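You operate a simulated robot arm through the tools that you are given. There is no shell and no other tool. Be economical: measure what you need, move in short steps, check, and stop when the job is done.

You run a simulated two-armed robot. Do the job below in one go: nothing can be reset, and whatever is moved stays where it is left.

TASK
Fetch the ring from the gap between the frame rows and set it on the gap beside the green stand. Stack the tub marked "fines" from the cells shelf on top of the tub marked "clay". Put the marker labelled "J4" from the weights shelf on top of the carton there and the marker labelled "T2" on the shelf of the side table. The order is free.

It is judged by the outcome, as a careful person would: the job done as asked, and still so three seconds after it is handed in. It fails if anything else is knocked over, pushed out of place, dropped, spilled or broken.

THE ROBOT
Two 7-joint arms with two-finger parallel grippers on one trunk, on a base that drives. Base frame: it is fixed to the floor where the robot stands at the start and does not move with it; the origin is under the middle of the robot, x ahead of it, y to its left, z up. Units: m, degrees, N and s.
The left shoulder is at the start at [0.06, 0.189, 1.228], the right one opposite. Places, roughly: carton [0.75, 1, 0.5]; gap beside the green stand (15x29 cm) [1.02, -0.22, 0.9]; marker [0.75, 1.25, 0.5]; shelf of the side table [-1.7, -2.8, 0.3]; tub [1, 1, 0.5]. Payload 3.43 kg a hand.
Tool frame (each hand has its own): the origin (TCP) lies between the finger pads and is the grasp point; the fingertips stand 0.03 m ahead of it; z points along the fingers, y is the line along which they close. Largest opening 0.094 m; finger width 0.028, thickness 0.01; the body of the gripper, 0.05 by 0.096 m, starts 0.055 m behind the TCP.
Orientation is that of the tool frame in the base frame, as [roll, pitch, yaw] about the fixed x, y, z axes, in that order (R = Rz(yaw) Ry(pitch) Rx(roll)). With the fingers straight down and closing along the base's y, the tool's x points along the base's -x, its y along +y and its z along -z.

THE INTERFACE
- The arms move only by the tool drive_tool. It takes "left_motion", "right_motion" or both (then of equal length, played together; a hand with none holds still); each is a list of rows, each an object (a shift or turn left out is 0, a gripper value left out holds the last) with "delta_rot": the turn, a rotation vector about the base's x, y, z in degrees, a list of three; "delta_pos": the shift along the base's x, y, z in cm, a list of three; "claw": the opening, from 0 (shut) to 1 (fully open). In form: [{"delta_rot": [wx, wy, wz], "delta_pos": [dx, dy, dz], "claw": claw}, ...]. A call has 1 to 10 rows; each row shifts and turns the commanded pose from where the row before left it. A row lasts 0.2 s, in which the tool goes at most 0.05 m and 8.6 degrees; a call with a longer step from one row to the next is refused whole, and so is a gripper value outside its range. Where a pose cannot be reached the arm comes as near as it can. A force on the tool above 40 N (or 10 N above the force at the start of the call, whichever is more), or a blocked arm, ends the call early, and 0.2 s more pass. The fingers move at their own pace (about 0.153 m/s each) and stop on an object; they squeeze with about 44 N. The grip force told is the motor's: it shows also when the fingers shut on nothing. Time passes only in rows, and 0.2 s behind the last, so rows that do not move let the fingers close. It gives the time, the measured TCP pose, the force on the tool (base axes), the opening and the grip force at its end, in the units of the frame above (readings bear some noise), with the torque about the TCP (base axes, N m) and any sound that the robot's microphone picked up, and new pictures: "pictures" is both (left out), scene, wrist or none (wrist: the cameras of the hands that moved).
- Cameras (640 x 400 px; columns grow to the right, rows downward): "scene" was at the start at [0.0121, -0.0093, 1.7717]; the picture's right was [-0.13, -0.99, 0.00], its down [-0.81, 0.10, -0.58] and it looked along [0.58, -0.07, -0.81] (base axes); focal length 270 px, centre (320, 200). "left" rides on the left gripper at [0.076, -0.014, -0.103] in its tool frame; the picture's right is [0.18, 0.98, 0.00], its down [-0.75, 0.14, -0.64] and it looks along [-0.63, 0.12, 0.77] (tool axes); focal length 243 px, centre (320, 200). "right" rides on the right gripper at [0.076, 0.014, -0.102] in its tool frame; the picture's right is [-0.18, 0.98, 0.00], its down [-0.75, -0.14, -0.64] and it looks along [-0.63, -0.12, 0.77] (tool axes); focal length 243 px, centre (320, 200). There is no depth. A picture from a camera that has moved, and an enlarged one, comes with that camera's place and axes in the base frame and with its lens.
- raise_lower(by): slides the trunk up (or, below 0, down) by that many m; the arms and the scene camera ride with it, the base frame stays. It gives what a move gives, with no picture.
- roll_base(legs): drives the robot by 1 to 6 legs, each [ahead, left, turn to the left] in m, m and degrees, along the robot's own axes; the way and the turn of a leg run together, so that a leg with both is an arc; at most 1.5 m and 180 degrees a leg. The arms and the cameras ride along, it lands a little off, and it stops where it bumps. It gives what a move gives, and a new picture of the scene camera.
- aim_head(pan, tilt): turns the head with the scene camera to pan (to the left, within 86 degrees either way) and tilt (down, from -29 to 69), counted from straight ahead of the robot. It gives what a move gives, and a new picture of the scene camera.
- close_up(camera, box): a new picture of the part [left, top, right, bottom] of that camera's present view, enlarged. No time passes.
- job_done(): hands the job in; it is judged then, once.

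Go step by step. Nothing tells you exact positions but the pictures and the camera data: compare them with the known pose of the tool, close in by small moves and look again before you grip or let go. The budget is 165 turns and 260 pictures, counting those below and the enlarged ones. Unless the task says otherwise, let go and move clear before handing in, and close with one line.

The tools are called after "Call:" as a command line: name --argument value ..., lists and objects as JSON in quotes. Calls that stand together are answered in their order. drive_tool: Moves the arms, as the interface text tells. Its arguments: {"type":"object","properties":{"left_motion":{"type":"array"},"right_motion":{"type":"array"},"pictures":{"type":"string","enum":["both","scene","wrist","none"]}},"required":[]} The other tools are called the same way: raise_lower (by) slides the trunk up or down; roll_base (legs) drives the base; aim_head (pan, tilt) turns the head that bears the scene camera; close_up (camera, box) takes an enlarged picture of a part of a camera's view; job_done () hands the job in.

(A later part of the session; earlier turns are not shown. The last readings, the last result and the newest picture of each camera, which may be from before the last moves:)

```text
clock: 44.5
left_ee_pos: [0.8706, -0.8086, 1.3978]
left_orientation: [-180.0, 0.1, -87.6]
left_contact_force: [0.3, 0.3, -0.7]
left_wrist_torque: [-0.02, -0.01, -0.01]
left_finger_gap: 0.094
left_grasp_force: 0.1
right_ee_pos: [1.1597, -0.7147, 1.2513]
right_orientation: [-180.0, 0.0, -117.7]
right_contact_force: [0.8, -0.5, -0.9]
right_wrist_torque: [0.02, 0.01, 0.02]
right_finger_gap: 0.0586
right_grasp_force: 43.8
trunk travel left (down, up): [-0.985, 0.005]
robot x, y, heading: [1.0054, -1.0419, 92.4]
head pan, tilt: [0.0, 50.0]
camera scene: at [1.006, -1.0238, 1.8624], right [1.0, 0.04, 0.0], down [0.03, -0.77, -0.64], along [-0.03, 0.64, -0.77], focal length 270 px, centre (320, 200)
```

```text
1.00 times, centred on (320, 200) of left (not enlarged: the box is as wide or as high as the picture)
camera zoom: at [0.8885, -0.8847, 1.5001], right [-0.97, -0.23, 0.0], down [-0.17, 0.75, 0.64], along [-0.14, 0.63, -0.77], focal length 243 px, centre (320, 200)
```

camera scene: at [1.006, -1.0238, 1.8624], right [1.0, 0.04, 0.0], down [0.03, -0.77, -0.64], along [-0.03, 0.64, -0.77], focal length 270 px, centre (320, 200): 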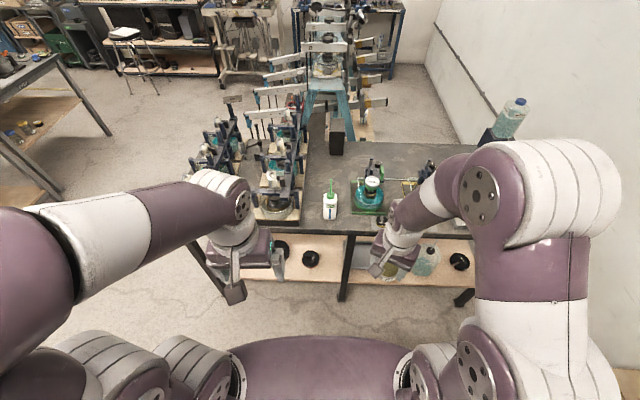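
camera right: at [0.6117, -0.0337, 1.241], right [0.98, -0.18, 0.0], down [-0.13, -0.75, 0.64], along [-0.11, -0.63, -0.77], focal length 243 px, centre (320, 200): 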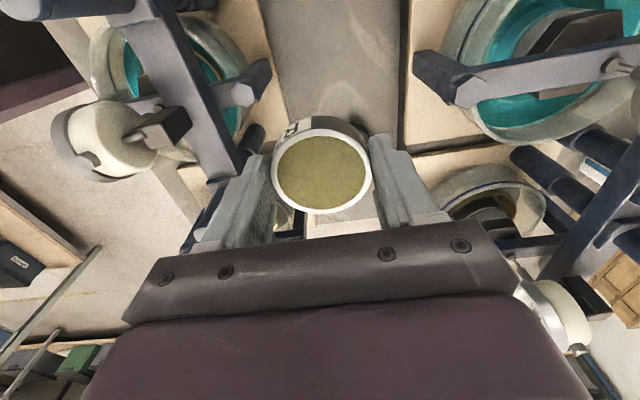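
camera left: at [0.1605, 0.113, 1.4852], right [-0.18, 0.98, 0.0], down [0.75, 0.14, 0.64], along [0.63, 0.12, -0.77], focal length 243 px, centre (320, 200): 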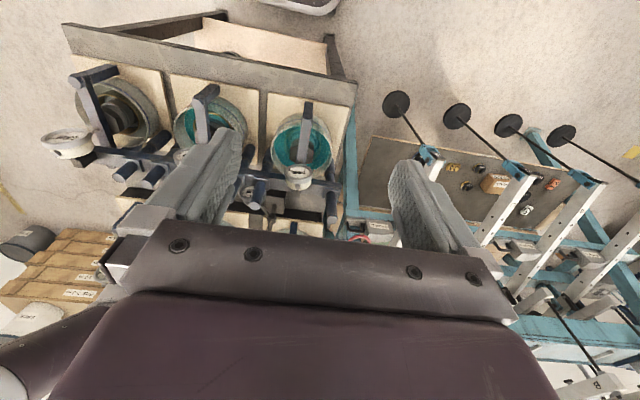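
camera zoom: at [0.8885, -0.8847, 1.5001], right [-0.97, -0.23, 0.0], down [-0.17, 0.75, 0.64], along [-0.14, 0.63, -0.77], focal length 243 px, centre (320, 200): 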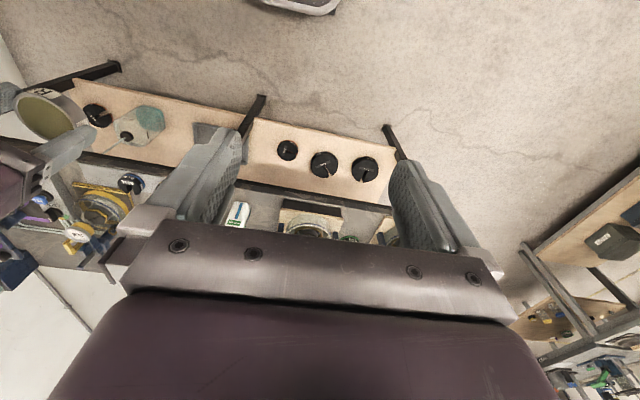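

The gap at x≈0.95–1.09 holds a wash bottle near [1.016,-0.32], spout top z≈1.13. I'll set the ring behind it near [1.02,-0.18], and first drive closer.

Call:
roll_base --legs '[[0.28, 0, -2]]'

Call:
close_up --camera "scene" --box '[240, 120, 480, 300]'

```text
clock: 46.4
left_ee_pos: [0.8712, -0.5343, 1.3989]
left_orientation: [180.0, 0.1, -89.4]
left_contact_force: [0.4, -0.3, -0.1]
left_wrist_torque: [-0.04, 0.01, 0.0]
left_finger_gap: 0.0939
left_grasp_force: 0.0
right_ee_pos: [1.1649, -0.4485, 1.2514]
right_orientation: [179.9, 0.1, -119.5]
right_contact_force: [0.4, 0.4, -1.9]
right_wrist_torque: [0.03, 0.02, -0.01]
right_finger_gap: 0.0588
right_grasp_force: 44.2
trunk travel left (down, up): [-0.985, 0.005]
robot x, y, heading: [1.0008, -0.7683, 90.2]
head pan, tilt: [0.0, 50.0]
camera scene: at [0.9996, -0.7534, 1.8625], right [1.0, 0.01, 0.0], down [0.01, -0.76, -0.64], along [-0.01, 0.64, -0.76], focal length 270 px, centre (320, 200)
```

scene: 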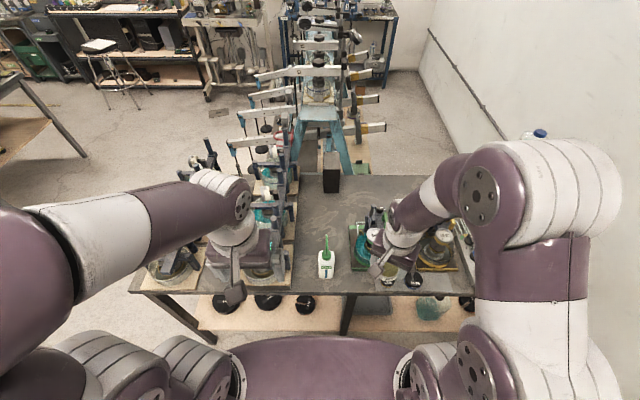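

```text
2.22 times, centred on (360, 210) of scene
camera zoom: at [0.9996, -0.7534, 1.8625], right [1.0, 0.01, 0.0], down [0.01, -0.76, -0.64], along [-0.01, 0.64, -0.76], focal length 599 px, centre (231, 178)
```

zoom: 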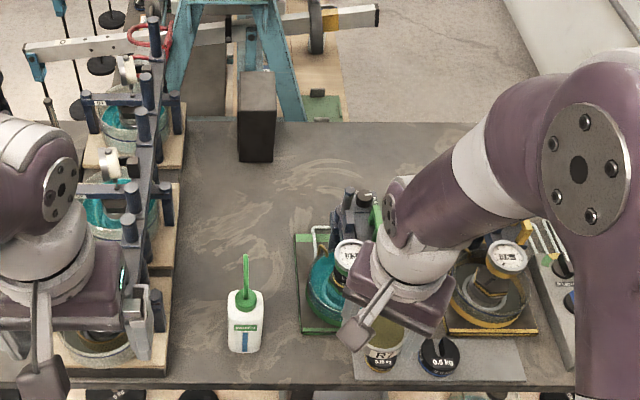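

I turn the right hand so it closes along y with its camera to the left, raise it, and bring it near the gap for a look.

Call:
drive_tool --right_motion '[{"delta_pos": [0, 0, 2], "delta_rot": [0, 0, -8.5]}, {"delta_pos": [-1, 0, 2], "delta_rot": [0, 0, -8.5]}, {"delta_pos": [-2, 0, 0], "delta_rot": [0, 0, -8.5]}, {"delta_pos": [-3, 0, 0], "delta_rot": [0, 0, -8.5]}, {"delta_pos": [-3, 0, 0], "delta_rot": [0, 0, -8.5]}, {"delta_pos": [-3, 0, 0], "delta_rot": [0, 0, -8.5]}, {"delta_pos": [-2.5, 0, 0], "delta_rot": [0, 0, -8.5]}, {}]'

```text
clock: 48.2
left_ee_pos: [0.8725, -0.5315, 1.3981]
left_orientation: [180.0, 0.1, -89.4]
left_contact_force: [-0.5, 0.2, 1.0]
left_wrist_torque: [-0.01, 0.01, -0.01]
left_finger_gap: 0.094
left_grasp_force: 0.2
right_ee_pos: [1.0206, -0.449, 1.2913]
right_orientation: [-180.0, 0.0, -179.1]
right_contact_force: [0.5, -0.3, -1.8]
right_wrist_torque: [0.03, 0.01, -0.02]
right_finger_gap: 0.0587
right_grasp_force: 44.1
trunk travel left (down, up): [-0.985, 0.005]
robot x, y, heading: [1.0033, -0.7686, 90.2]
head pan, tilt: [0.0, 50.0]
camera scene: at [0.9999, -0.7509, 1.8624], right [1.0, 0.01, 0.0], down [0.01, -0.77, -0.64], along [-0.01, 0.64, -0.77], focal length 270 px, centre (320, 200)
camera right: at [0.9434, -0.4354, 1.393], right [0.17, 0.99, 0.0], down [0.76, -0.13, 0.64], along [0.63, -0.11, -0.77], focal length 243 px, centre (320, 200)
```

scene: 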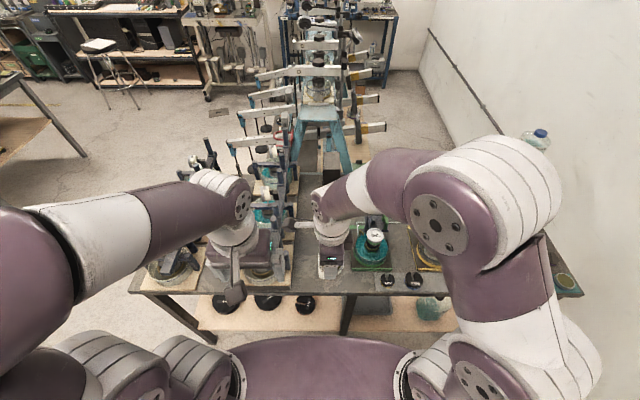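
right: 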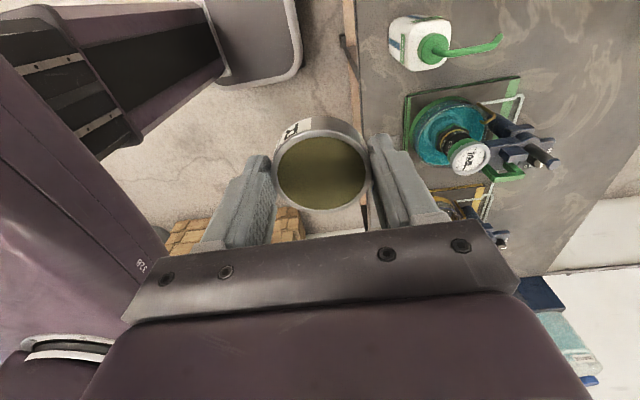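

The spout bends to about [1.02,-0.21,1.03], so I aim for [1.005,-0.13]. That's beyond reach here, so I shift the base left and slightly ahead.

Call:
roll_base --legs '[[0, 0.15, 0], [0.055, 0, 0]]'

```text
clock: 50.2
left_ee_pos: [0.7202, -0.4892, 1.4014]
left_orientation: [180.0, 0.6, -89.7]
left_contact_force: [0.5, -0.4, 0.8]
left_wrist_torque: [0.07, 0.03, -0.04]
left_finger_gap: 0.0939
left_grasp_force: 0.0
right_ee_pos: [0.87, -0.406, 1.2945]
right_orientation: [179.6, -0.2, -179.2]
right_contact_force: [-0.1, -1.4, -1.7]
right_wrist_torque: [0.09, 0.02, 0.0]
right_finger_gap: 0.0587
right_grasp_force: 44.1
trunk travel left (down, up): [-0.985, 0.005]
robot x, y, heading: [0.8508, -0.7163, 90.3]
head pan, tilt: [0.0, 50.0]
camera scene: at [0.8484, -0.7135, 1.8626], right [1.0, 0.01, 0.0], down [0.0, -0.76, -0.65], along [0.0, 0.65, -0.76], focal length 270 px, centre (320, 200)
```

scene: 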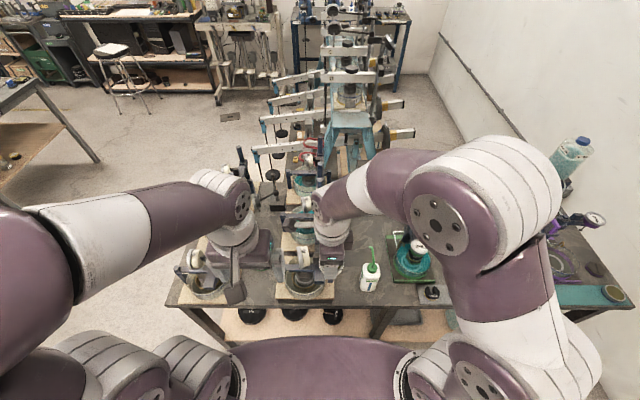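

Base is in place. I carry the ring over the gap.

Call:
drive_tool --right_motion '[{"delta_pos": [4, 1, 0]}, {"delta_pos": [4, 2.3, 0]}, {"delta_pos": [2.5, 4, 0]}, {"delta_pos": [1.5, 4, -1]}, {"delta_pos": [1, 4, -1]}, {"delta_pos": [0.5, 4, -1]}, {"delta_pos": [0, 4, -1]}, {"delta_pos": [0, 4.3, -1]}, {}]'

```text
clock: 52.2
left_ee_pos: [0.7184, -0.4804, 1.3983]
left_orientation: [179.9, 0.2, -89.7]
left_contact_force: [0.6, 0.1, 0.2]
left_wrist_torque: [0.02, 0.01, 0.02]
left_finger_gap: 0.0939
left_grasp_force: 0.1
right_ee_pos: [1.0057, -0.1321, 1.2367]
right_orientation: [-180.0, -0.1, -179.2]
right_contact_force: [-0.9, 0.4, -1.7]
right_wrist_torque: [0.01, 0.0, 0.02]
right_finger_gap: 0.0586
right_grasp_force: 43.7
right hand out of reach, approached as far as the arm can: row 8
trunk travel left (down, up): [-0.985, 0.005]
robot x, y, heading: [0.8498, -0.7131, 90.2]
head pan, tilt: [0.0, 50.0]
camera scene: at [0.8461, -0.6998, 1.8624], right [1.0, 0.01, 0.0], down [0.0, -0.77, -0.64], along [0.0, 0.64, -0.77], focal length 270 px, centre (320, 200)
camera right: at [0.9281, -0.1194, 1.3375], right [0.17, 0.99, 0.0], down [0.76, -0.13, 0.64], along [0.63, -0.11, -0.77], focal length 243 px, centre (320, 200)
```

scene: 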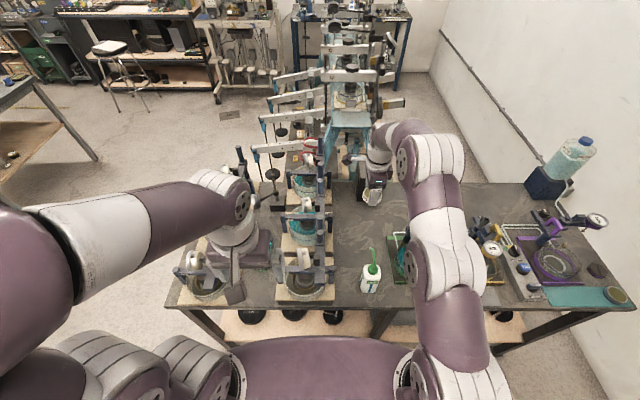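
right: 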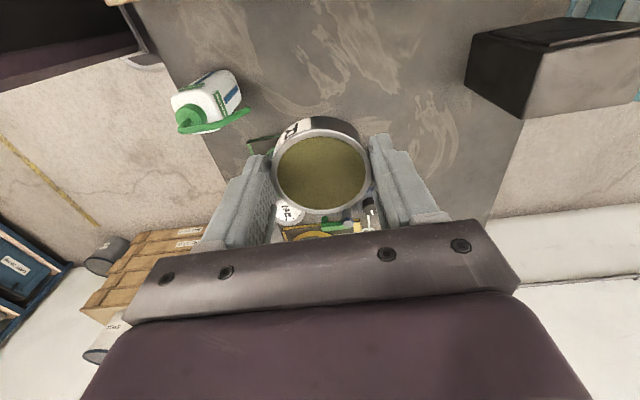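

The ring hovers well behind the spout. I descend to about z 1.0 and check.

Call:
drive_tool --right_motion '[{"delta_pos": [0, 0, -4]}, {"delta_pos": [0, 0, -4]}, {"delta_pos": [0, 0, -4]}, {"delta_pos": [0, 0, -4]}, {"delta_pos": [0, 0, -4]}, {"delta_pos": [0, 0, -3]}, {}]'

```text
clock: 53.8
left_ee_pos: [0.7181, -0.4786, 1.3994]
left_orientation: [-179.9, 0.1, -89.8]
left_contact_force: [0.9, 0.4, 0.2]
left_wrist_torque: [-0.01, 0.01, 0.02]
left_finger_gap: 0.0937
left_grasp_force: 0.0
right_ee_pos: [1.004, -0.1296, 1.0076]
right_orientation: [180.0, 0.1, -179.2]
right_contact_force: [0.8, -0.6, -1.8]
right_wrist_torque: [0.02, 0.01, 0.0]
right_finger_gap: 0.0589
right_grasp_force: 44.2
trunk travel left (down, up): [-0.985, 0.005]
robot x, y, heading: [0.8473, -0.7185, 90.4]
head pan, tilt: [0.0, 50.0]
camera scene: at [0.8458, -0.698, 1.8624], right [1.0, 0.01, 0.0], down [0.0, -0.77, -0.64], along [0.0, 0.64, -0.77], focal length 270 px, centre (320, 200)
camera right: at [0.9266, -0.1171, 1.1079], right [0.17, 0.99, 0.0], down [0.76, -0.13, 0.64], along [0.63, -0.11, -0.77], focal length 243 px, centre (320, 200)
```

scene: 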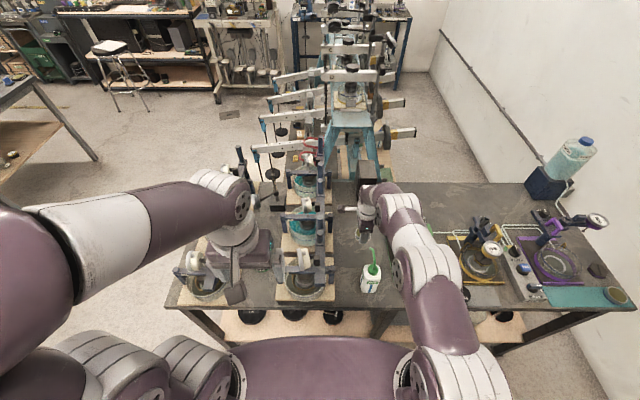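
right: 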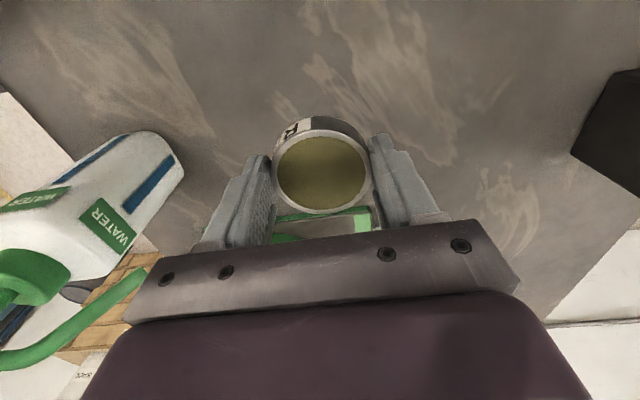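

Clearance to spout is about 4 cm. I lower to just above the table surface.

Call:
drive_tool --right_motion '[{"delta_pos": [0, 0, -3]}, {"delta_pos": [0, 0, -2.5]}, {"delta_pos": [0, 0, -1]}, {}]' --pictures "wrist"

```text
clock: 54.8
left_ee_pos: [0.7175, -0.4782, 1.3986]
left_orientation: [180.0, 0.1, -89.8]
left_contact_force: [0.1, 0.4, 0.4]
left_wrist_torque: [0.03, 0.01, -0.03]
left_finger_gap: 0.0942
left_grasp_force: 0.0
right_ee_pos: [1.0042, -0.1307, 0.9406]
right_orientation: [180.0, 0.1, -179.2]
right_contact_force: [0.1, 0.7, -1.4]
right_wrist_torque: [-0.03, -0.01, 0.01]
right_finger_gap: 0.0587
right_grasp_force: 43.9
trunk travel left (down, up): [-0.985, 0.005]
robot x, y, heading: [0.8434, -0.7109, 90.2]
head pan, tilt: [0.0, 50.0]
camera right: at [0.9268, -0.117, 1.0423], right [0.17, 0.99, 0.0], down [0.76, -0.13, 0.64], along [0.63, -0.11, -0.77], focal length 243 px, centre (320, 200)
```

right: 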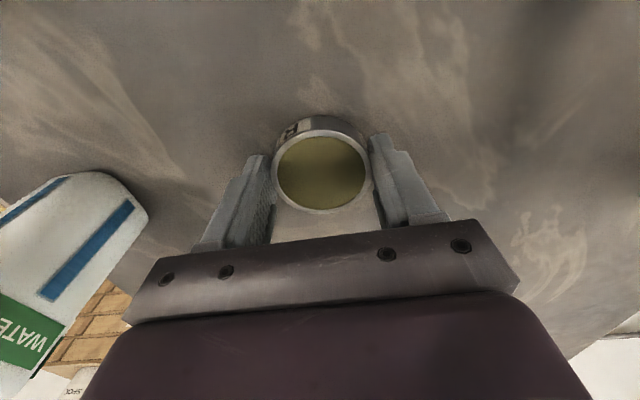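

Call:
drive_tool --right_motion '[{"delta_pos": [0, 0, -0.4]}, {"delta_pos": [0, 0, -0.3]}, {}]' --pictures "none"

```text
clock: 55.6
left_ee_pos: [0.7177, -0.4798, 1.3982]
left_orientation: [-179.9, 0.3, -89.7]
left_contact_force: [-0.1, 0.6, -0.6]
left_wrist_torque: [-0.01, 0.0, -0.03]
left_finger_gap: 0.0942
left_grasp_force: 0.0
right_ee_pos: [1.0034, -0.1296, 0.9355]
right_orientation: [179.8, 0.0, -179.1]
right_contact_force: [1.2, 0.4, 10.4]
right_wrist_torque: [-0.32, -0.07, 0.07]
right_finger_gap: 0.0587
right_grasp_force: 43.7
trunk travel left (down, up): [-0.985, 0.005]
robot x, y, heading: [0.8445, -0.7159, 90.3]
head pan, tilt: [0.0, 50.0]
```

The ring touches down (10 N). I release and lift clear.

Call:
drive_tool --right_motion '[{"claw": 0.68}, {"claw": 0.76}, {}, {"delta_pos": [0, 0, 2]}, {"delta_pos": [0, 0, 4]}, {"delta_pos": [0, 0, 4]}, {"delta_pos": [0, 0, 4]}, {"delta_pos": [0, 0, 4]}, {"delta_pos": [0, 0, 4]}, {"delta_pos": [0, 0, 3]}]'

```text
clock: 57.8
left_ee_pos: [0.7176, -0.4792, 1.3988]
left_orientation: [-180.0, 0.2, -89.6]
left_contact_force: [0.0, -0.3, 0.3]
left_wrist_torque: [0.02, 0.0, 0.03]
left_finger_gap: 0.0938
left_grasp_force: 0.0
right_ee_pos: [1.0031, -0.1291, 1.185]
right_orientation: [-180.0, 0.1, -179.2]
right_contact_force: [-0.1, 0.3, -0.3]
right_wrist_torque: [0.02, -0.02, -0.03]
right_finger_gap: 0.0715
right_grasp_force: 0.1
trunk travel left (down, up): [-0.985, 0.005]
robot x, y, heading: [0.8469, -0.7139, 90.2]
head pan, tilt: [0.0, 50.0]
camera scene: at [0.8456, -0.6989, 1.8624], right [1.0, 0.01, 0.0], down [0.0, -0.77, -0.64], along [0.0, 0.64, -0.77], focal length 270 px, centre (320, 200)
camera right: at [0.9259, -0.1153, 1.2858], right [0.17, 0.99, 0.0], down [0.76, -0.13, 0.64], along [0.63, -0.11, -0.77], focal length 243 px, centre (320, 200)
```

scene: 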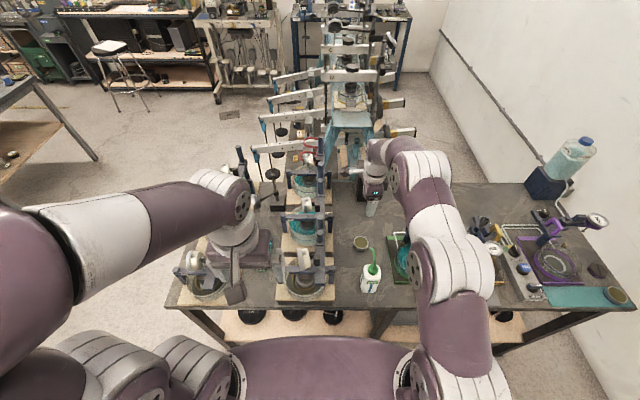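
right: 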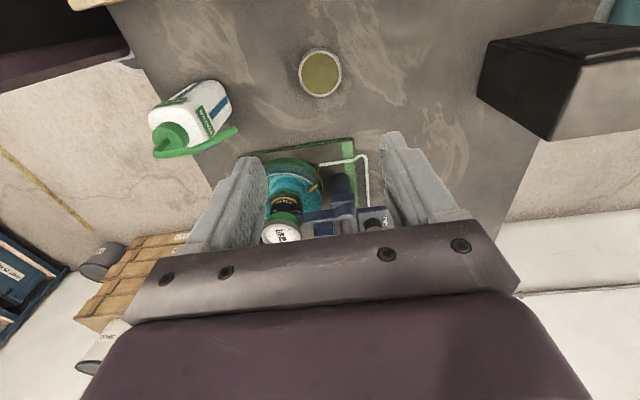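

The ring stands in the gap, upright. I retract the right hand over the bottle back towards the robot.

Call:
drive_tool --right_motion '[{"delta_pos": [0, -1, 4.5]}, {"delta_pos": [0, -3, 3.5]}, {"delta_pos": [0, -4.5, 1]}, {"delta_pos": [0, -4.8, 0]}, {"delta_pos": [0, -4.8, 0]}, {"delta_pos": [0, -4.8, 0]}, {"delta_pos": [0, -4.8, 0]}, {"delta_pos": [-1, -4.5, 0], "delta_rot": [0, 0, 8]}, {"delta_pos": [0, -3, 0], "delta_rot": [0, 0, 8]}, {"delta_rot": [0, 0, 8]}]' --pictures "scene"

```text
clock: 60.0
left_ee_pos: [0.7179, -0.4784, 1.3994]
left_orientation: [179.9, 0.1, -89.6]
left_contact_force: [-0.5, -0.4, -0.1]
left_wrist_torque: [-0.02, 0.01, -0.03]
left_finger_gap: 0.094
left_grasp_force: 0.1
right_ee_pos: [0.9926, -0.4829, 1.2746]
right_orientation: [-179.9, 0.0, -155.0]
right_contact_force: [-0.1, 0.4, 0.5]
right_wrist_torque: [-0.03, -0.03, 0.01]
right_finger_gap: 0.0714
right_grasp_force: 0.0
trunk travel left (down, up): [-0.985, 0.005]
robot x, y, heading: [0.8467, -0.7159, 90.3]
head pan, tilt: [0.0, 50.0]
camera scene: at [0.846, -0.6972, 1.8624], right [1.0, 0.01, 0.0], down [0.0, -0.77, -0.64], along [0.0, 0.64, -0.77], focal length 270 px, centre (320, 200)
```

scene: 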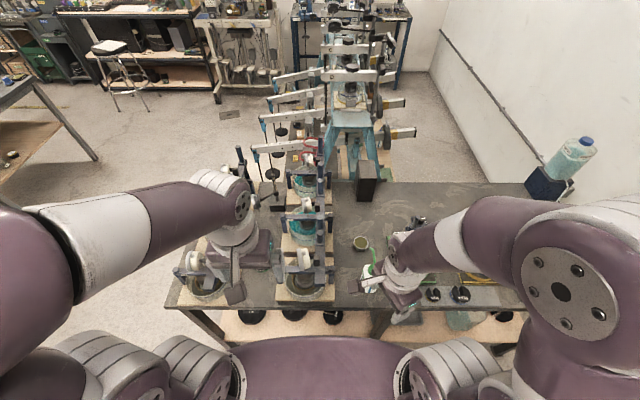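

Ring and bottle are fine. Now I drive round to the front of the blue rack.

Call:
roll_base --legs '[[-0.4, 0, 0], [0, 1.3, 0], [1.5, 0, 0], [0.6, 0, 0], [0, 0, -90]]'

Call:
aim_head --pan 0 --tilt 40

```text
clock: 82.3
left_ee_pos: [-0.255, 1.0729, 1.398]
left_orientation: [180.0, 0.1, -177.8]
left_contact_force: [-0.3, -0.5, -0.1]
left_wrist_torque: [0.0, 0.02, 0.0]
left_finger_gap: 0.094
left_grasp_force: 0.0
right_ee_pos: [-0.2494, 0.7973, 1.2744]
right_orientation: [179.9, 0.0, 116.8]
right_contact_force: [-0.7, -0.3, 0.2]
right_wrist_torque: [0.02, 0.0, -0.02]
right_finger_gap: 0.0711
right_grasp_force: 0.1
trunk travel left (down, up): [-0.985, 0.005]
robot x, y, heading: [-0.4833, 0.9348, 2.4]
head pan, tilt: [0.0, 50.0]
camera scene: at [-0.47, 0.9369, 1.8624], right [0.04, -1.0, 0.0], down [-0.77, -0.03, -0.64], along [0.64, 0.03, -0.77], focal length 270 px, centre (320, 200)
```

scene: 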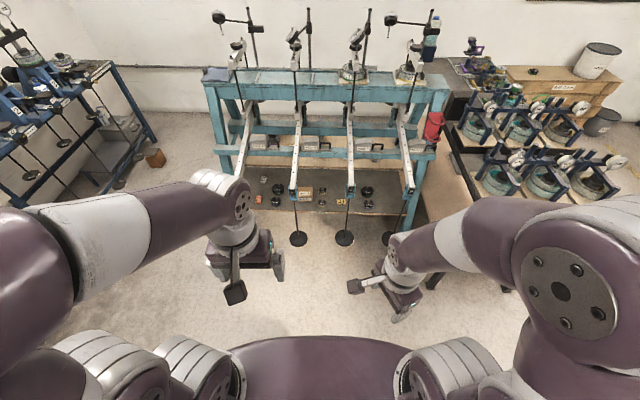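

```text
clock: 83.0
left_ee_pos: [-0.255, 1.072, 1.3971]
left_orientation: [-179.9, 0.0, -177.7]
left_contact_force: [0.6, 0.7, -1.1]
left_wrist_torque: [0.04, -0.01, 0.02]
left_finger_gap: 0.094
left_grasp_force: 0.0
right_ee_pos: [-0.2502, 0.7975, 1.2753]
right_orientation: [180.0, -0.1, 116.8]
right_contact_force: [0.4, 0.4, 0.8]
right_wrist_torque: [-0.01, -0.02, 0.0]
right_finger_gap: 0.0713
right_grasp_force: 0.0
trunk travel left (down, up): [-0.985, 0.005]
robot x, y, heading: [-0.4894, 0.9334, 2.3]
head pan, tilt: [0.0, 40.0]
camera scene: at [-0.462, 0.937, 1.8766], right [0.04, -1.0, 0.0], down [-0.64, -0.03, -0.77], along [0.77, 0.03, -0.64], focal length 270 px, centre (320, 200)
```

scene: 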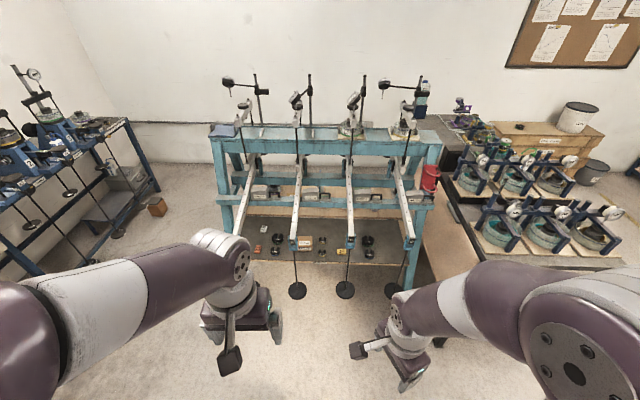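

Call:
close_up --camera "scene" --box '[200, 170, 450, 310]'

Call:
close_up --camera "scene" --box '[240, 220, 400, 280]'

Call:
close_up --camera "scene" --box '[210, 110, 450, 220]'

```text
2.56 times, centred on (325, 240) of scene
camera zoom: at [-0.462, 0.937, 1.8766], right [0.04, -1.0, 0.0], down [-0.64, -0.03, -0.77], along [0.77, 0.03, -0.64], focal length 690 px, centre (307, 98)
```

zoom: 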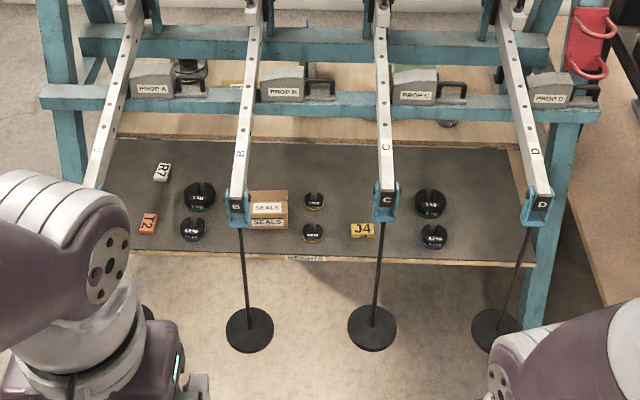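

```text
4.00 times, centred on (320, 250) of scene
camera zoom: at [-0.462, 0.937, 1.8766], right [0.04, -1.0, 0.0], down [-0.64, -0.03, -0.77], along [0.77, 0.03, -0.64], focal length 1078 px, centre (320, 0)
```

zoom: 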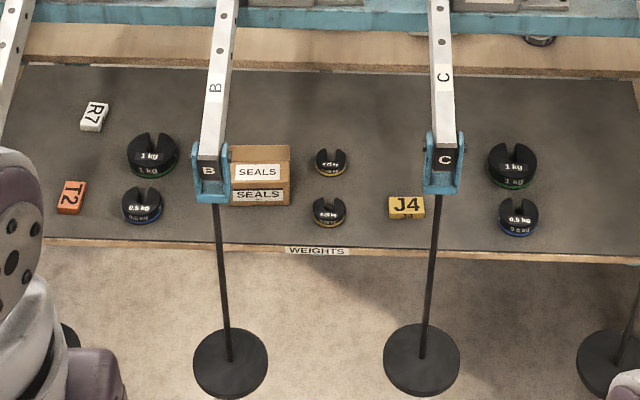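

```text
2.67 times, centred on (330, 165) of scene
camera zoom: at [-0.462, 0.937, 1.8766], right [0.04, -1.0, 0.0], down [-0.64, -0.03, -0.77], along [0.77, 0.03, -0.64], focal length 718 px, centre (293, 293)
```

zoom: 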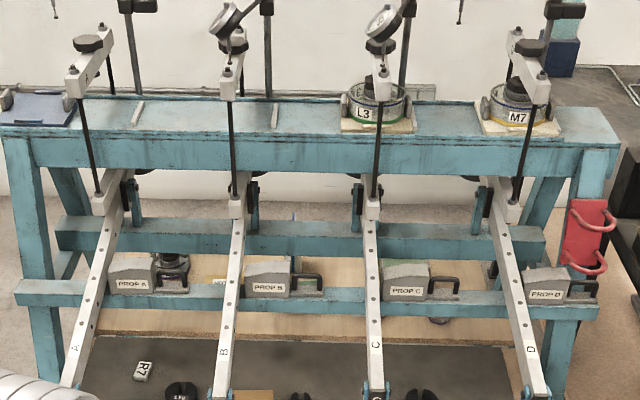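

The levers end near x≈0.46, z≈0.84 (C at y≈0.82, B at 1.11, A≈1.40) with hanging pans at z≈0.39. J4 is near [0.655,0.84], T2 near [0.66,1.38], carton near [0.69,1.09]. I lower the trunk to see under the rack.

Call:
raise_lower --by -0.7

Call:
aim_head --pan -5 --tilt 22

Call:
close_up --camera "scene" --box '[200, 120, 440, 270]'

```text
refused: -0.7 is not a number from -0.4 to 0.4
```

```text
clock: 83.8
left_ee_pos: [-0.2551, 1.0717, 1.3982]
left_orientation: [180.0, 0.1, -177.7]
left_contact_force: [0.9, 0.5, 0.4]
left_wrist_torque: [0.02, 0.05, 0.0]
left_finger_gap: 0.0938
left_grasp_force: 0.1
right_ee_pos: [-0.2511, 0.797, 1.2749]
right_orientation: [179.9, 0.0, 116.8]
right_contact_force: [0.2, -0.4, -0.7]
right_wrist_torque: [-0.03, 0.01, 0.01]
right_finger_gap: 0.0713
right_grasp_force: 0.0
trunk travel left (down, up): [-0.985, 0.005]
robot x, y, heading: [-0.4853, 0.9345, 2.1]
head pan, tilt: [-5.0, 22.0]
camera scene: at [-0.4542, 0.9293, 1.9047], right [-0.05, -1.0, 0.0], down [-0.37, 0.02, -0.93], along [0.93, -0.04, -0.38], focal length 270 px, centre (320, 200)
```

scene: 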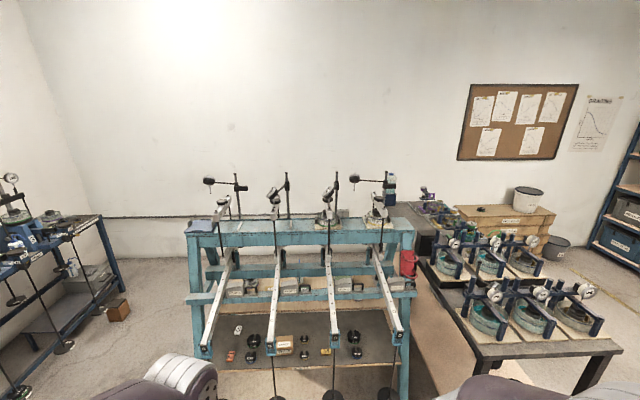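

```text
2.67 times, centred on (320, 195) of scene
camera zoom: at [-0.4542, 0.9293, 1.9047], right [-0.05, -1.0, 0.0], down [-0.37, 0.02, -0.93], along [0.93, -0.04, -0.38], focal length 718 px, centre (320, 213)
```

zoom: 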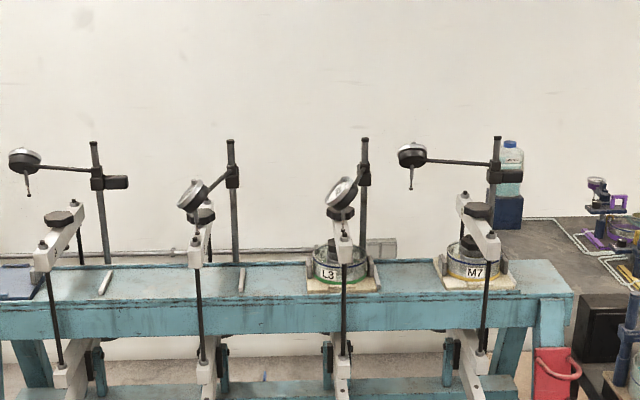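

Trunk steps are limited to 0.4; I lower in two steps and look again.

Call:
raise_lower --by -0.4

Call:
raise_lower --by -0.3

Call:
aim_head --pan 0 --tilt 30

Call:
close_up --camera "scene" --box '[170, 80, 470, 270]'

```text
clock: 87.6
left_ee_pos: [-0.2543, 1.0713, 0.998]
left_orientation: [-180.0, 0.0, -177.8]
left_contact_force: [0.6, -0.1, -0.1]
left_wrist_torque: [0.0, -0.05, 0.0]
left_finger_gap: 0.094
left_grasp_force: 0.1
right_ee_pos: [-0.2499, 0.7979, 0.8739]
right_orientation: [179.9, 0.0, 116.8]
right_contact_force: [0.7, 0.3, -1.0]
right_wrist_torque: [0.01, -0.01, 0.03]
right_finger_gap: 0.0717
right_grasp_force: 0.1
trunk travel left (down, up): [-0.585, 0.405]
robot x, y, heading: [-0.4892, 0.9391, 2.3]
head pan, tilt: [-5.0, 22.0]
```

```text
clock: 90.6
left_ee_pos: [-0.2551, 1.0722, 0.6982]
left_orientation: [180.0, 0.1, -177.7]
left_contact_force: [-1.0, -0.8, -0.5]
left_wrist_torque: [-0.02, 0.0, -0.01]
left_finger_gap: 0.0939
left_grasp_force: 0.1
right_ee_pos: [-0.2502, 0.7967, 0.5741]
right_orientation: [180.0, 0.1, 116.8]
right_contact_force: [0.1, -0.3, -0.1]
right_wrist_torque: [0.0, 0.02, 0.02]
right_finger_gap: 0.0714
right_grasp_force: 0.2
trunk travel left (down, up): [-0.285, 0.705]
robot x, y, heading: [-0.4843, 0.9322, 2.2]
head pan, tilt: [-5.0, 22.0]
```

```text
clock: 91.3
left_ee_pos: [-0.2547, 1.0723, 0.6975]
left_orientation: [179.9, 0.1, -177.7]
left_contact_force: [0.1, 0.9, 0.2]
left_wrist_torque: [0.03, -0.01, 0.0]
left_finger_gap: 0.0938
left_grasp_force: 0.1
right_ee_pos: [-0.2504, 0.797, 0.5749]
right_orientation: [-180.0, 0.0, 116.9]
right_contact_force: [0.1, -0.8, 0.1]
right_wrist_torque: [0.01, -0.01, -0.01]
right_finger_gap: 0.0713
right_grasp_force: 0.0
trunk travel left (down, up): [-0.285, 0.705]
robot x, y, heading: [-0.4898, 0.935, 2.1]
head pan, tilt: [0.0, 30.0]
camera scene: at [-0.4566, 0.9372, 1.192], right [0.04, -1.0, 0.0], down [-0.5, -0.02, -0.87], along [0.87, 0.03, -0.5], focal length 270 px, centre (320, 200)
```

scene: 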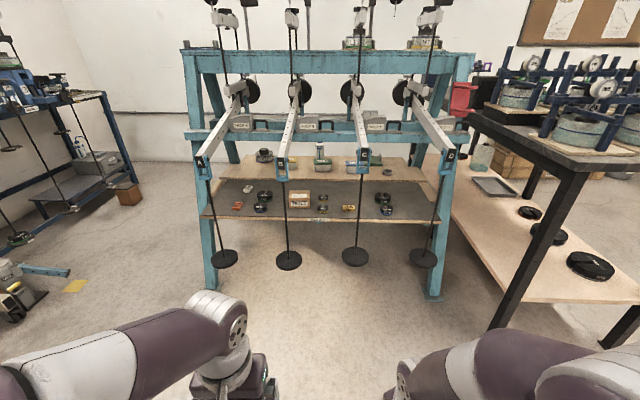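

```text
2.11 times, centred on (320, 175) of scene
camera zoom: at [-0.4566, 0.9372, 1.192], right [0.04, -1.0, 0.0], down [-0.5, -0.02, -0.87], along [0.87, 0.03, -0.5], focal length 567 px, centre (320, 253)
```

zoom: 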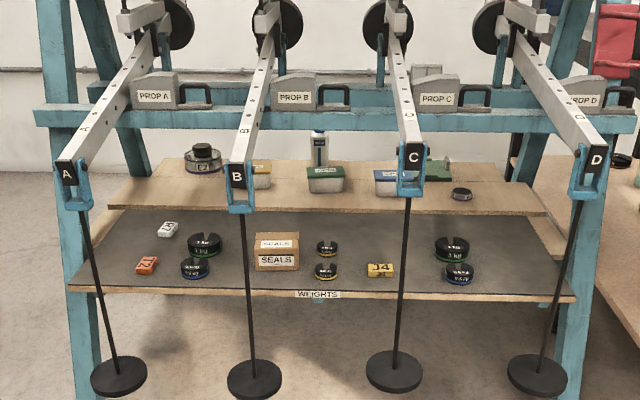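

The layout is clear: CLAY tub near [1.11,0.975], FINES near [1.10,0.80] (reached later from behind), shelf z≈0.5. For J4 I use the left hand through the gap between rods B and C. I raise the trunk a little and drive closer.

Call:
raise_lower --by 0.15

Call:
roll_base --legs '[[0.45, -0.18, -2.2]]'

Call:
aim_head --pan 10 --tilt 45

```text
clock: 93.1
left_ee_pos: [-0.2554, 1.0726, 0.8489]
left_orientation: [-179.9, 0.0, -177.7]
left_contact_force: [0.4, 0.0, 0.5]
left_wrist_torque: [0.02, 0.0, 0.01]
left_finger_gap: 0.094
left_grasp_force: 0.0
right_ee_pos: [-0.2503, 0.7971, 0.7232]
right_orientation: [180.0, 0.1, 116.8]
right_contact_force: [-0.1, 0.2, 0.6]
right_wrist_torque: [0.0, -0.01, 0.02]
right_finger_gap: 0.0715
right_grasp_force: 0.0
trunk travel left (down, up): [-0.435, 0.555]
robot x, y, heading: [-0.4875, 0.9356, 2.4]
head pan, tilt: [0.0, 30.0]
```

```text
clock: 95.9
left_ee_pos: [0.1999, 0.8896, 0.8476]
left_orientation: [180.0, 0.1, -179.9]
left_contact_force: [0.1, 0.0, 0.3]
left_wrist_torque: [0.04, 0.01, 0.03]
left_finger_gap: 0.094
left_grasp_force: 0.0
right_ee_pos: [0.193, 0.6147, 0.7235]
right_orientation: [180.0, 0.0, 114.5]
right_contact_force: [-0.2, -0.3, -0.3]
right_wrist_torque: [0.0, -0.03, 0.0]
right_finger_gap: 0.0714
right_grasp_force: 0.1
trunk travel left (down, up): [-0.435, 0.555]
robot x, y, heading: [-0.0376, 0.7669, 0.1]
head pan, tilt: [0.0, 30.0]
camera scene: at [-0.0071, 0.7627, 1.3419], right [0.0, -1.0, 0.0], down [-0.5, 0.0, -0.87], along [0.87, 0.0, -0.5], focal length 270 px, centre (320, 200)
```

scene: 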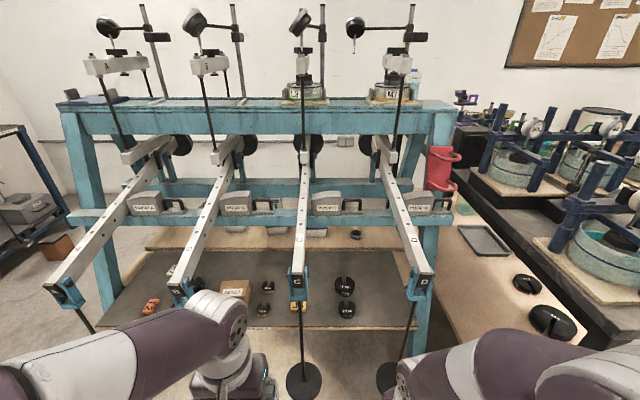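

```text
clock: 96.7
left_ee_pos: [0.1988, 0.8904, 0.848]
left_orientation: [-180.0, 0.0, -179.9]
left_contact_force: [0.6, -0.3, 0.0]
left_wrist_torque: [-0.03, -0.02, -0.02]
left_finger_gap: 0.094
left_grasp_force: 0.1
right_ee_pos: [0.1926, 0.6157, 0.7242]
right_orientation: [-179.9, 0.1, 114.6]
right_contact_force: [0.7, 1.2, 0.0]
right_wrist_torque: [0.01, -0.03, 0.03]
right_finger_gap: 0.0716
right_grasp_force: 0.1
trunk travel left (down, up): [-0.435, 0.555]
robot x, y, heading: [-0.0378, 0.7628, 0.2]
head pan, tilt: [10.0, 45.0]
camera scene: at [-0.0181, 0.777, 1.3194], right [0.17, -0.98, 0.0], down [-0.7, -0.12, -0.71], along [0.7, 0.12, -0.71], focal length 270 px, centre (320, 200)
```

scene: 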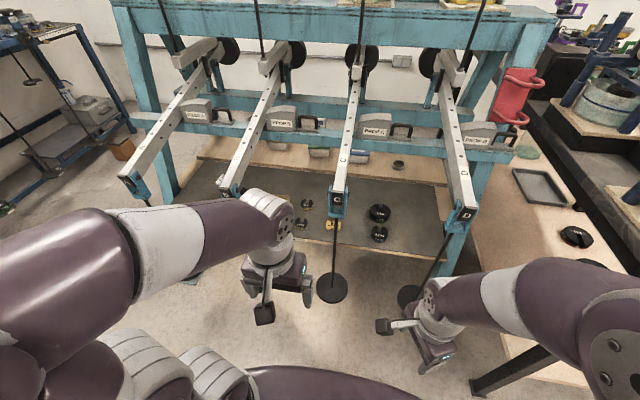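

I raise the trunk so the elbow passes above the lever ends, then close the remaining distance.

Call:
raise_lower --by 0.19

Call:
roll_base --legs '[[0.12, -0.02, 0]]'

Call:
drive_tool --left_motion '[{"delta_pos": [0, 3, 0], "delta_rot": [0, 0, -8.5]}, {"delta_pos": [0, 3.5, 0], "delta_rot": [0, 0, -8.5]}, {"delta_pos": [3, 0, 0], "delta_rot": [0, 0, -8.5]}, {"delta_pos": [3, 0, -2], "delta_rot": [0, 0, -8.5]}, {"delta_pos": [3, 0, -2], "delta_rot": [0, 0, -8.5]}, {"delta_pos": [3, 0, -3], "delta_rot": [0, 0, -8.5]}, {"delta_pos": [3, 0, -3], "delta_rot": [0, 0, -8.5]}, {"delta_pos": [3, 0, -3], "delta_rot": [0, 0, -8.5]}, {"delta_pos": [3, 0, -3], "delta_rot": [0, 0, -8.5]}, {"delta_pos": [3, 0, -3], "delta_rot": [0, 0, -8.5]}]'

```text
clock: 98.8
left_ee_pos: [0.1989, 0.8902, 1.0387]
left_orientation: [180.0, 0.1, -180.0]
left_contact_force: [0.5, -0.3, -0.1]
left_wrist_torque: [0.02, -0.02, 0.01]
left_finger_gap: 0.0938
left_grasp_force: 0.0
right_ee_pos: [0.1936, 0.6147, 0.9149]
right_orientation: [180.0, 0.0, 114.6]
right_contact_force: [-0.1, 0.1, 1.3]
right_wrist_torque: [0.01, 0.0, -0.04]
right_finger_gap: 0.0713
right_grasp_force: 0.1
trunk travel left (down, up): [-0.625, 0.365]
robot x, y, heading: [-0.0373, 0.7631, 0.0]
head pan, tilt: [10.0, 45.0]
```

```text
clock: 100.0
left_ee_pos: [0.321, 0.8707, 1.0372]
left_orientation: [179.9, 0.2, -180.0]
left_contact_force: [0.0, 0.1, -0.2]
left_wrist_torque: [-0.02, 0.04, -0.03]
left_finger_gap: 0.0943
left_grasp_force: 0.1
right_ee_pos: [0.3148, 0.5939, 0.9147]
right_orientation: [-180.0, 0.0, 114.6]
right_contact_force: [1.8, -0.1, -0.1]
right_wrist_torque: [0.03, 0.01, -0.01]
right_finger_gap: 0.0716
right_grasp_force: 0.0
trunk travel left (down, up): [-0.625, 0.365]
robot x, y, heading: [0.0831, 0.7425, -0.2]
head pan, tilt: [10.0, 45.0]
camera scene: at [0.1043, 0.7571, 1.5093], right [0.18, -0.98, 0.0], down [-0.7, -0.12, -0.71], along [0.7, 0.12, -0.71], focal length 270 px, centre (320, 200)
```

scene: 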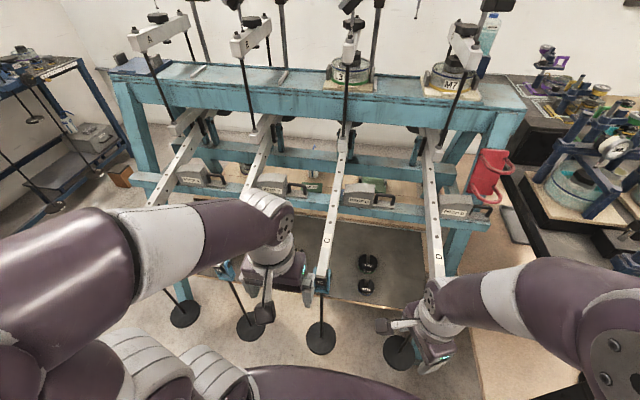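

```text
clock: 102.2
left_ee_pos: [0.5962, 0.9303, 0.8465]
left_orientation: [-179.8, 0.0, 94.9]
left_contact_force: [-0.1, -0.6, -0.5]
left_wrist_torque: [0.05, 0.04, 0.01]
left_finger_gap: 0.0939
left_grasp_force: 0.0
left hand out of reach, approached as far as the arm can: row 1
right_ee_pos: [0.316, 0.5951, 0.9146]
right_orientation: [-179.9, 0.0, 114.7]
right_contact_force: [0.3, -0.4, 0.2]
right_wrist_torque: [-0.03, -0.01, -0.05]
right_finger_gap: 0.0715
right_grasp_force: 0.1
trunk travel left (down, up): [-0.625, 0.365]
robot x, y, heading: [0.0845, 0.742, 0.0]
head pan, tilt: [10.0, 45.0]
camera scene: at [0.1054, 0.7574, 1.5093], right [0.18, -0.98, 0.0], down [-0.7, -0.12, -0.71], along [0.7, 0.12, -0.71], focal length 270 px, centre (320, 200)
camera left: at [0.5757, 1.0047, 0.9481], right [0.96, 0.27, 0.0], down [0.21, -0.74, 0.64], along [0.17, -0.62, -0.77], focal length 243 px, centre (320, 200)
```

scene: 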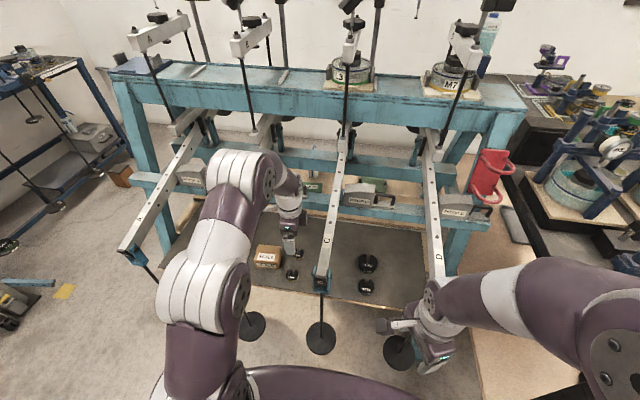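
left: 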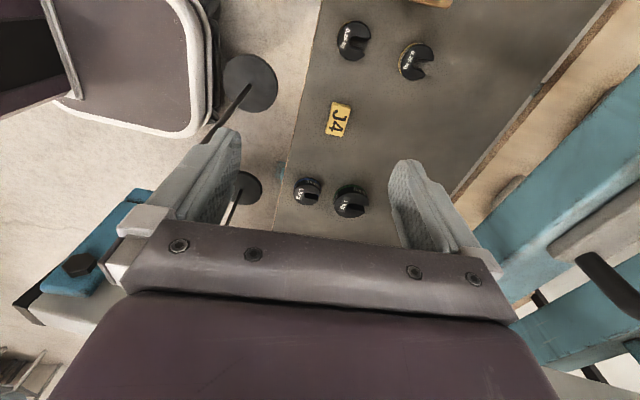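

J4 lies at about [0.650,0.850] with its 6 cm side along y. I lean the hand 25° and descend to a pre-grasp pose.

Call:
drive_tool --left_motion '[{"delta_pos": [1, 0, -3], "delta_rot": [-5, 0, -2.5]}, {"delta_pos": [1, -1, -3], "delta_rot": [-5, 0, -2.5]}, {"delta_pos": [1, -1.5, -3.5], "delta_rot": [-5, 0, 0]}, {"delta_pos": [1, -1.5, -4], "delta_rot": [-5, 0, 0]}, {"delta_pos": [1, -1.5, -4], "delta_rot": [-5, 0, 0]}, {"delta_pos": [0.4, -1, -4]}, {"delta_pos": [0, -0.5, -2]}, {}]'

```text
clock: 104.0
left_ee_pos: [0.6488, 0.8593, 0.6146]
left_orientation: [-179.5, 25.1, 90.1]
left_contact_force: [-0.2, 0.3, -0.7]
left_wrist_torque: [-0.02, -0.01, -0.01]
left_finger_gap: 0.0939
left_grasp_force: 0.0
right_ee_pos: [0.3149, 0.5959, 0.9138]
right_orientation: [-179.9, 0.0, 114.7]
right_contact_force: [-0.4, -0.2, 0.6]
right_wrist_torque: [0.01, 0.03, 0.05]
right_finger_gap: 0.0713
right_grasp_force: 0.2
trunk travel left (down, up): [-0.625, 0.365]
robot x, y, heading: [0.081, 0.7445, 0.1]
head pan, tilt: [10.0, 45.0]
camera scene: at [0.1036, 0.7571, 1.5093], right [0.18, -0.98, 0.0], down [-0.7, -0.12, -0.71], along [0.7, 0.12, -0.71], focal length 270 px, centre (320, 200)
camera left: at [0.6355, 0.9716, 0.6735], right [0.98, 0.17, -0.09], down [0.15, -0.41, 0.9], along [0.11, -0.9, -0.43], focal length 243 px, centre (320, 200)
```

scene: 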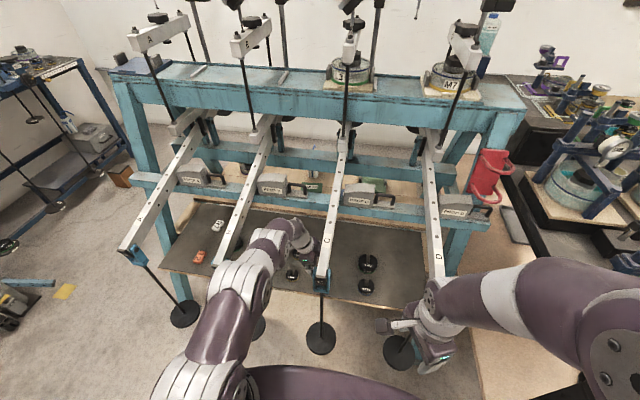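
left: 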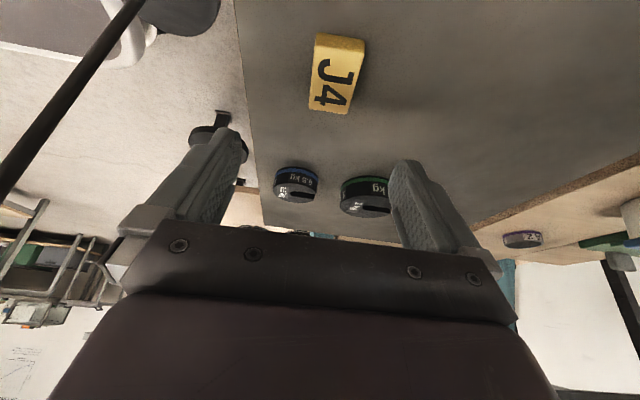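

J4's top centre is at about [0.652,0.857]. I descend to just above the shelf.

Call:
drive_tool --left_motion '[{"delta_pos": [0.3, 0.8, -2.5]}, {"delta_pos": [0, 0, -2.5]}, {"delta_pos": [0, 0, -2]}, {}]' --pictures "wrist"

```text
clock: 105.0
left_ee_pos: [0.6417, 0.8669, 0.5486]
left_orientation: [-179.5, 25.0, 90.1]
left_contact_force: [-0.4, -0.1, -0.4]
left_wrist_torque: [-0.02, -0.02, 0.01]
left_finger_gap: 0.094
left_grasp_force: 0.0
left hand out of reach, approached as far as the arm can: row 3
right_ee_pos: [0.315, 0.5946, 0.9139]
right_orientation: [179.9, 0.0, 114.7]
right_contact_force: [0.0, -0.1, -0.5]
right_wrist_torque: [0.02, 0.01, 0.02]
right_finger_gap: 0.0717
right_grasp_force: 0.1
trunk travel left (down, up): [-0.625, 0.365]
robot x, y, heading: [0.0858, 0.7417, -0.1]
head pan, tilt: [10.0, 45.0]
camera left: at [0.6281, 0.9794, 0.6085], right [0.98, 0.17, -0.09], down [0.15, -0.41, 0.9], along [0.11, -0.9, -0.43], focal length 243 px, centre (320, 200)
```

left: 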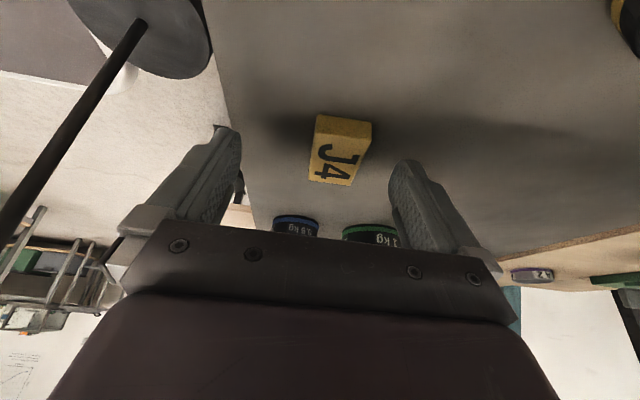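

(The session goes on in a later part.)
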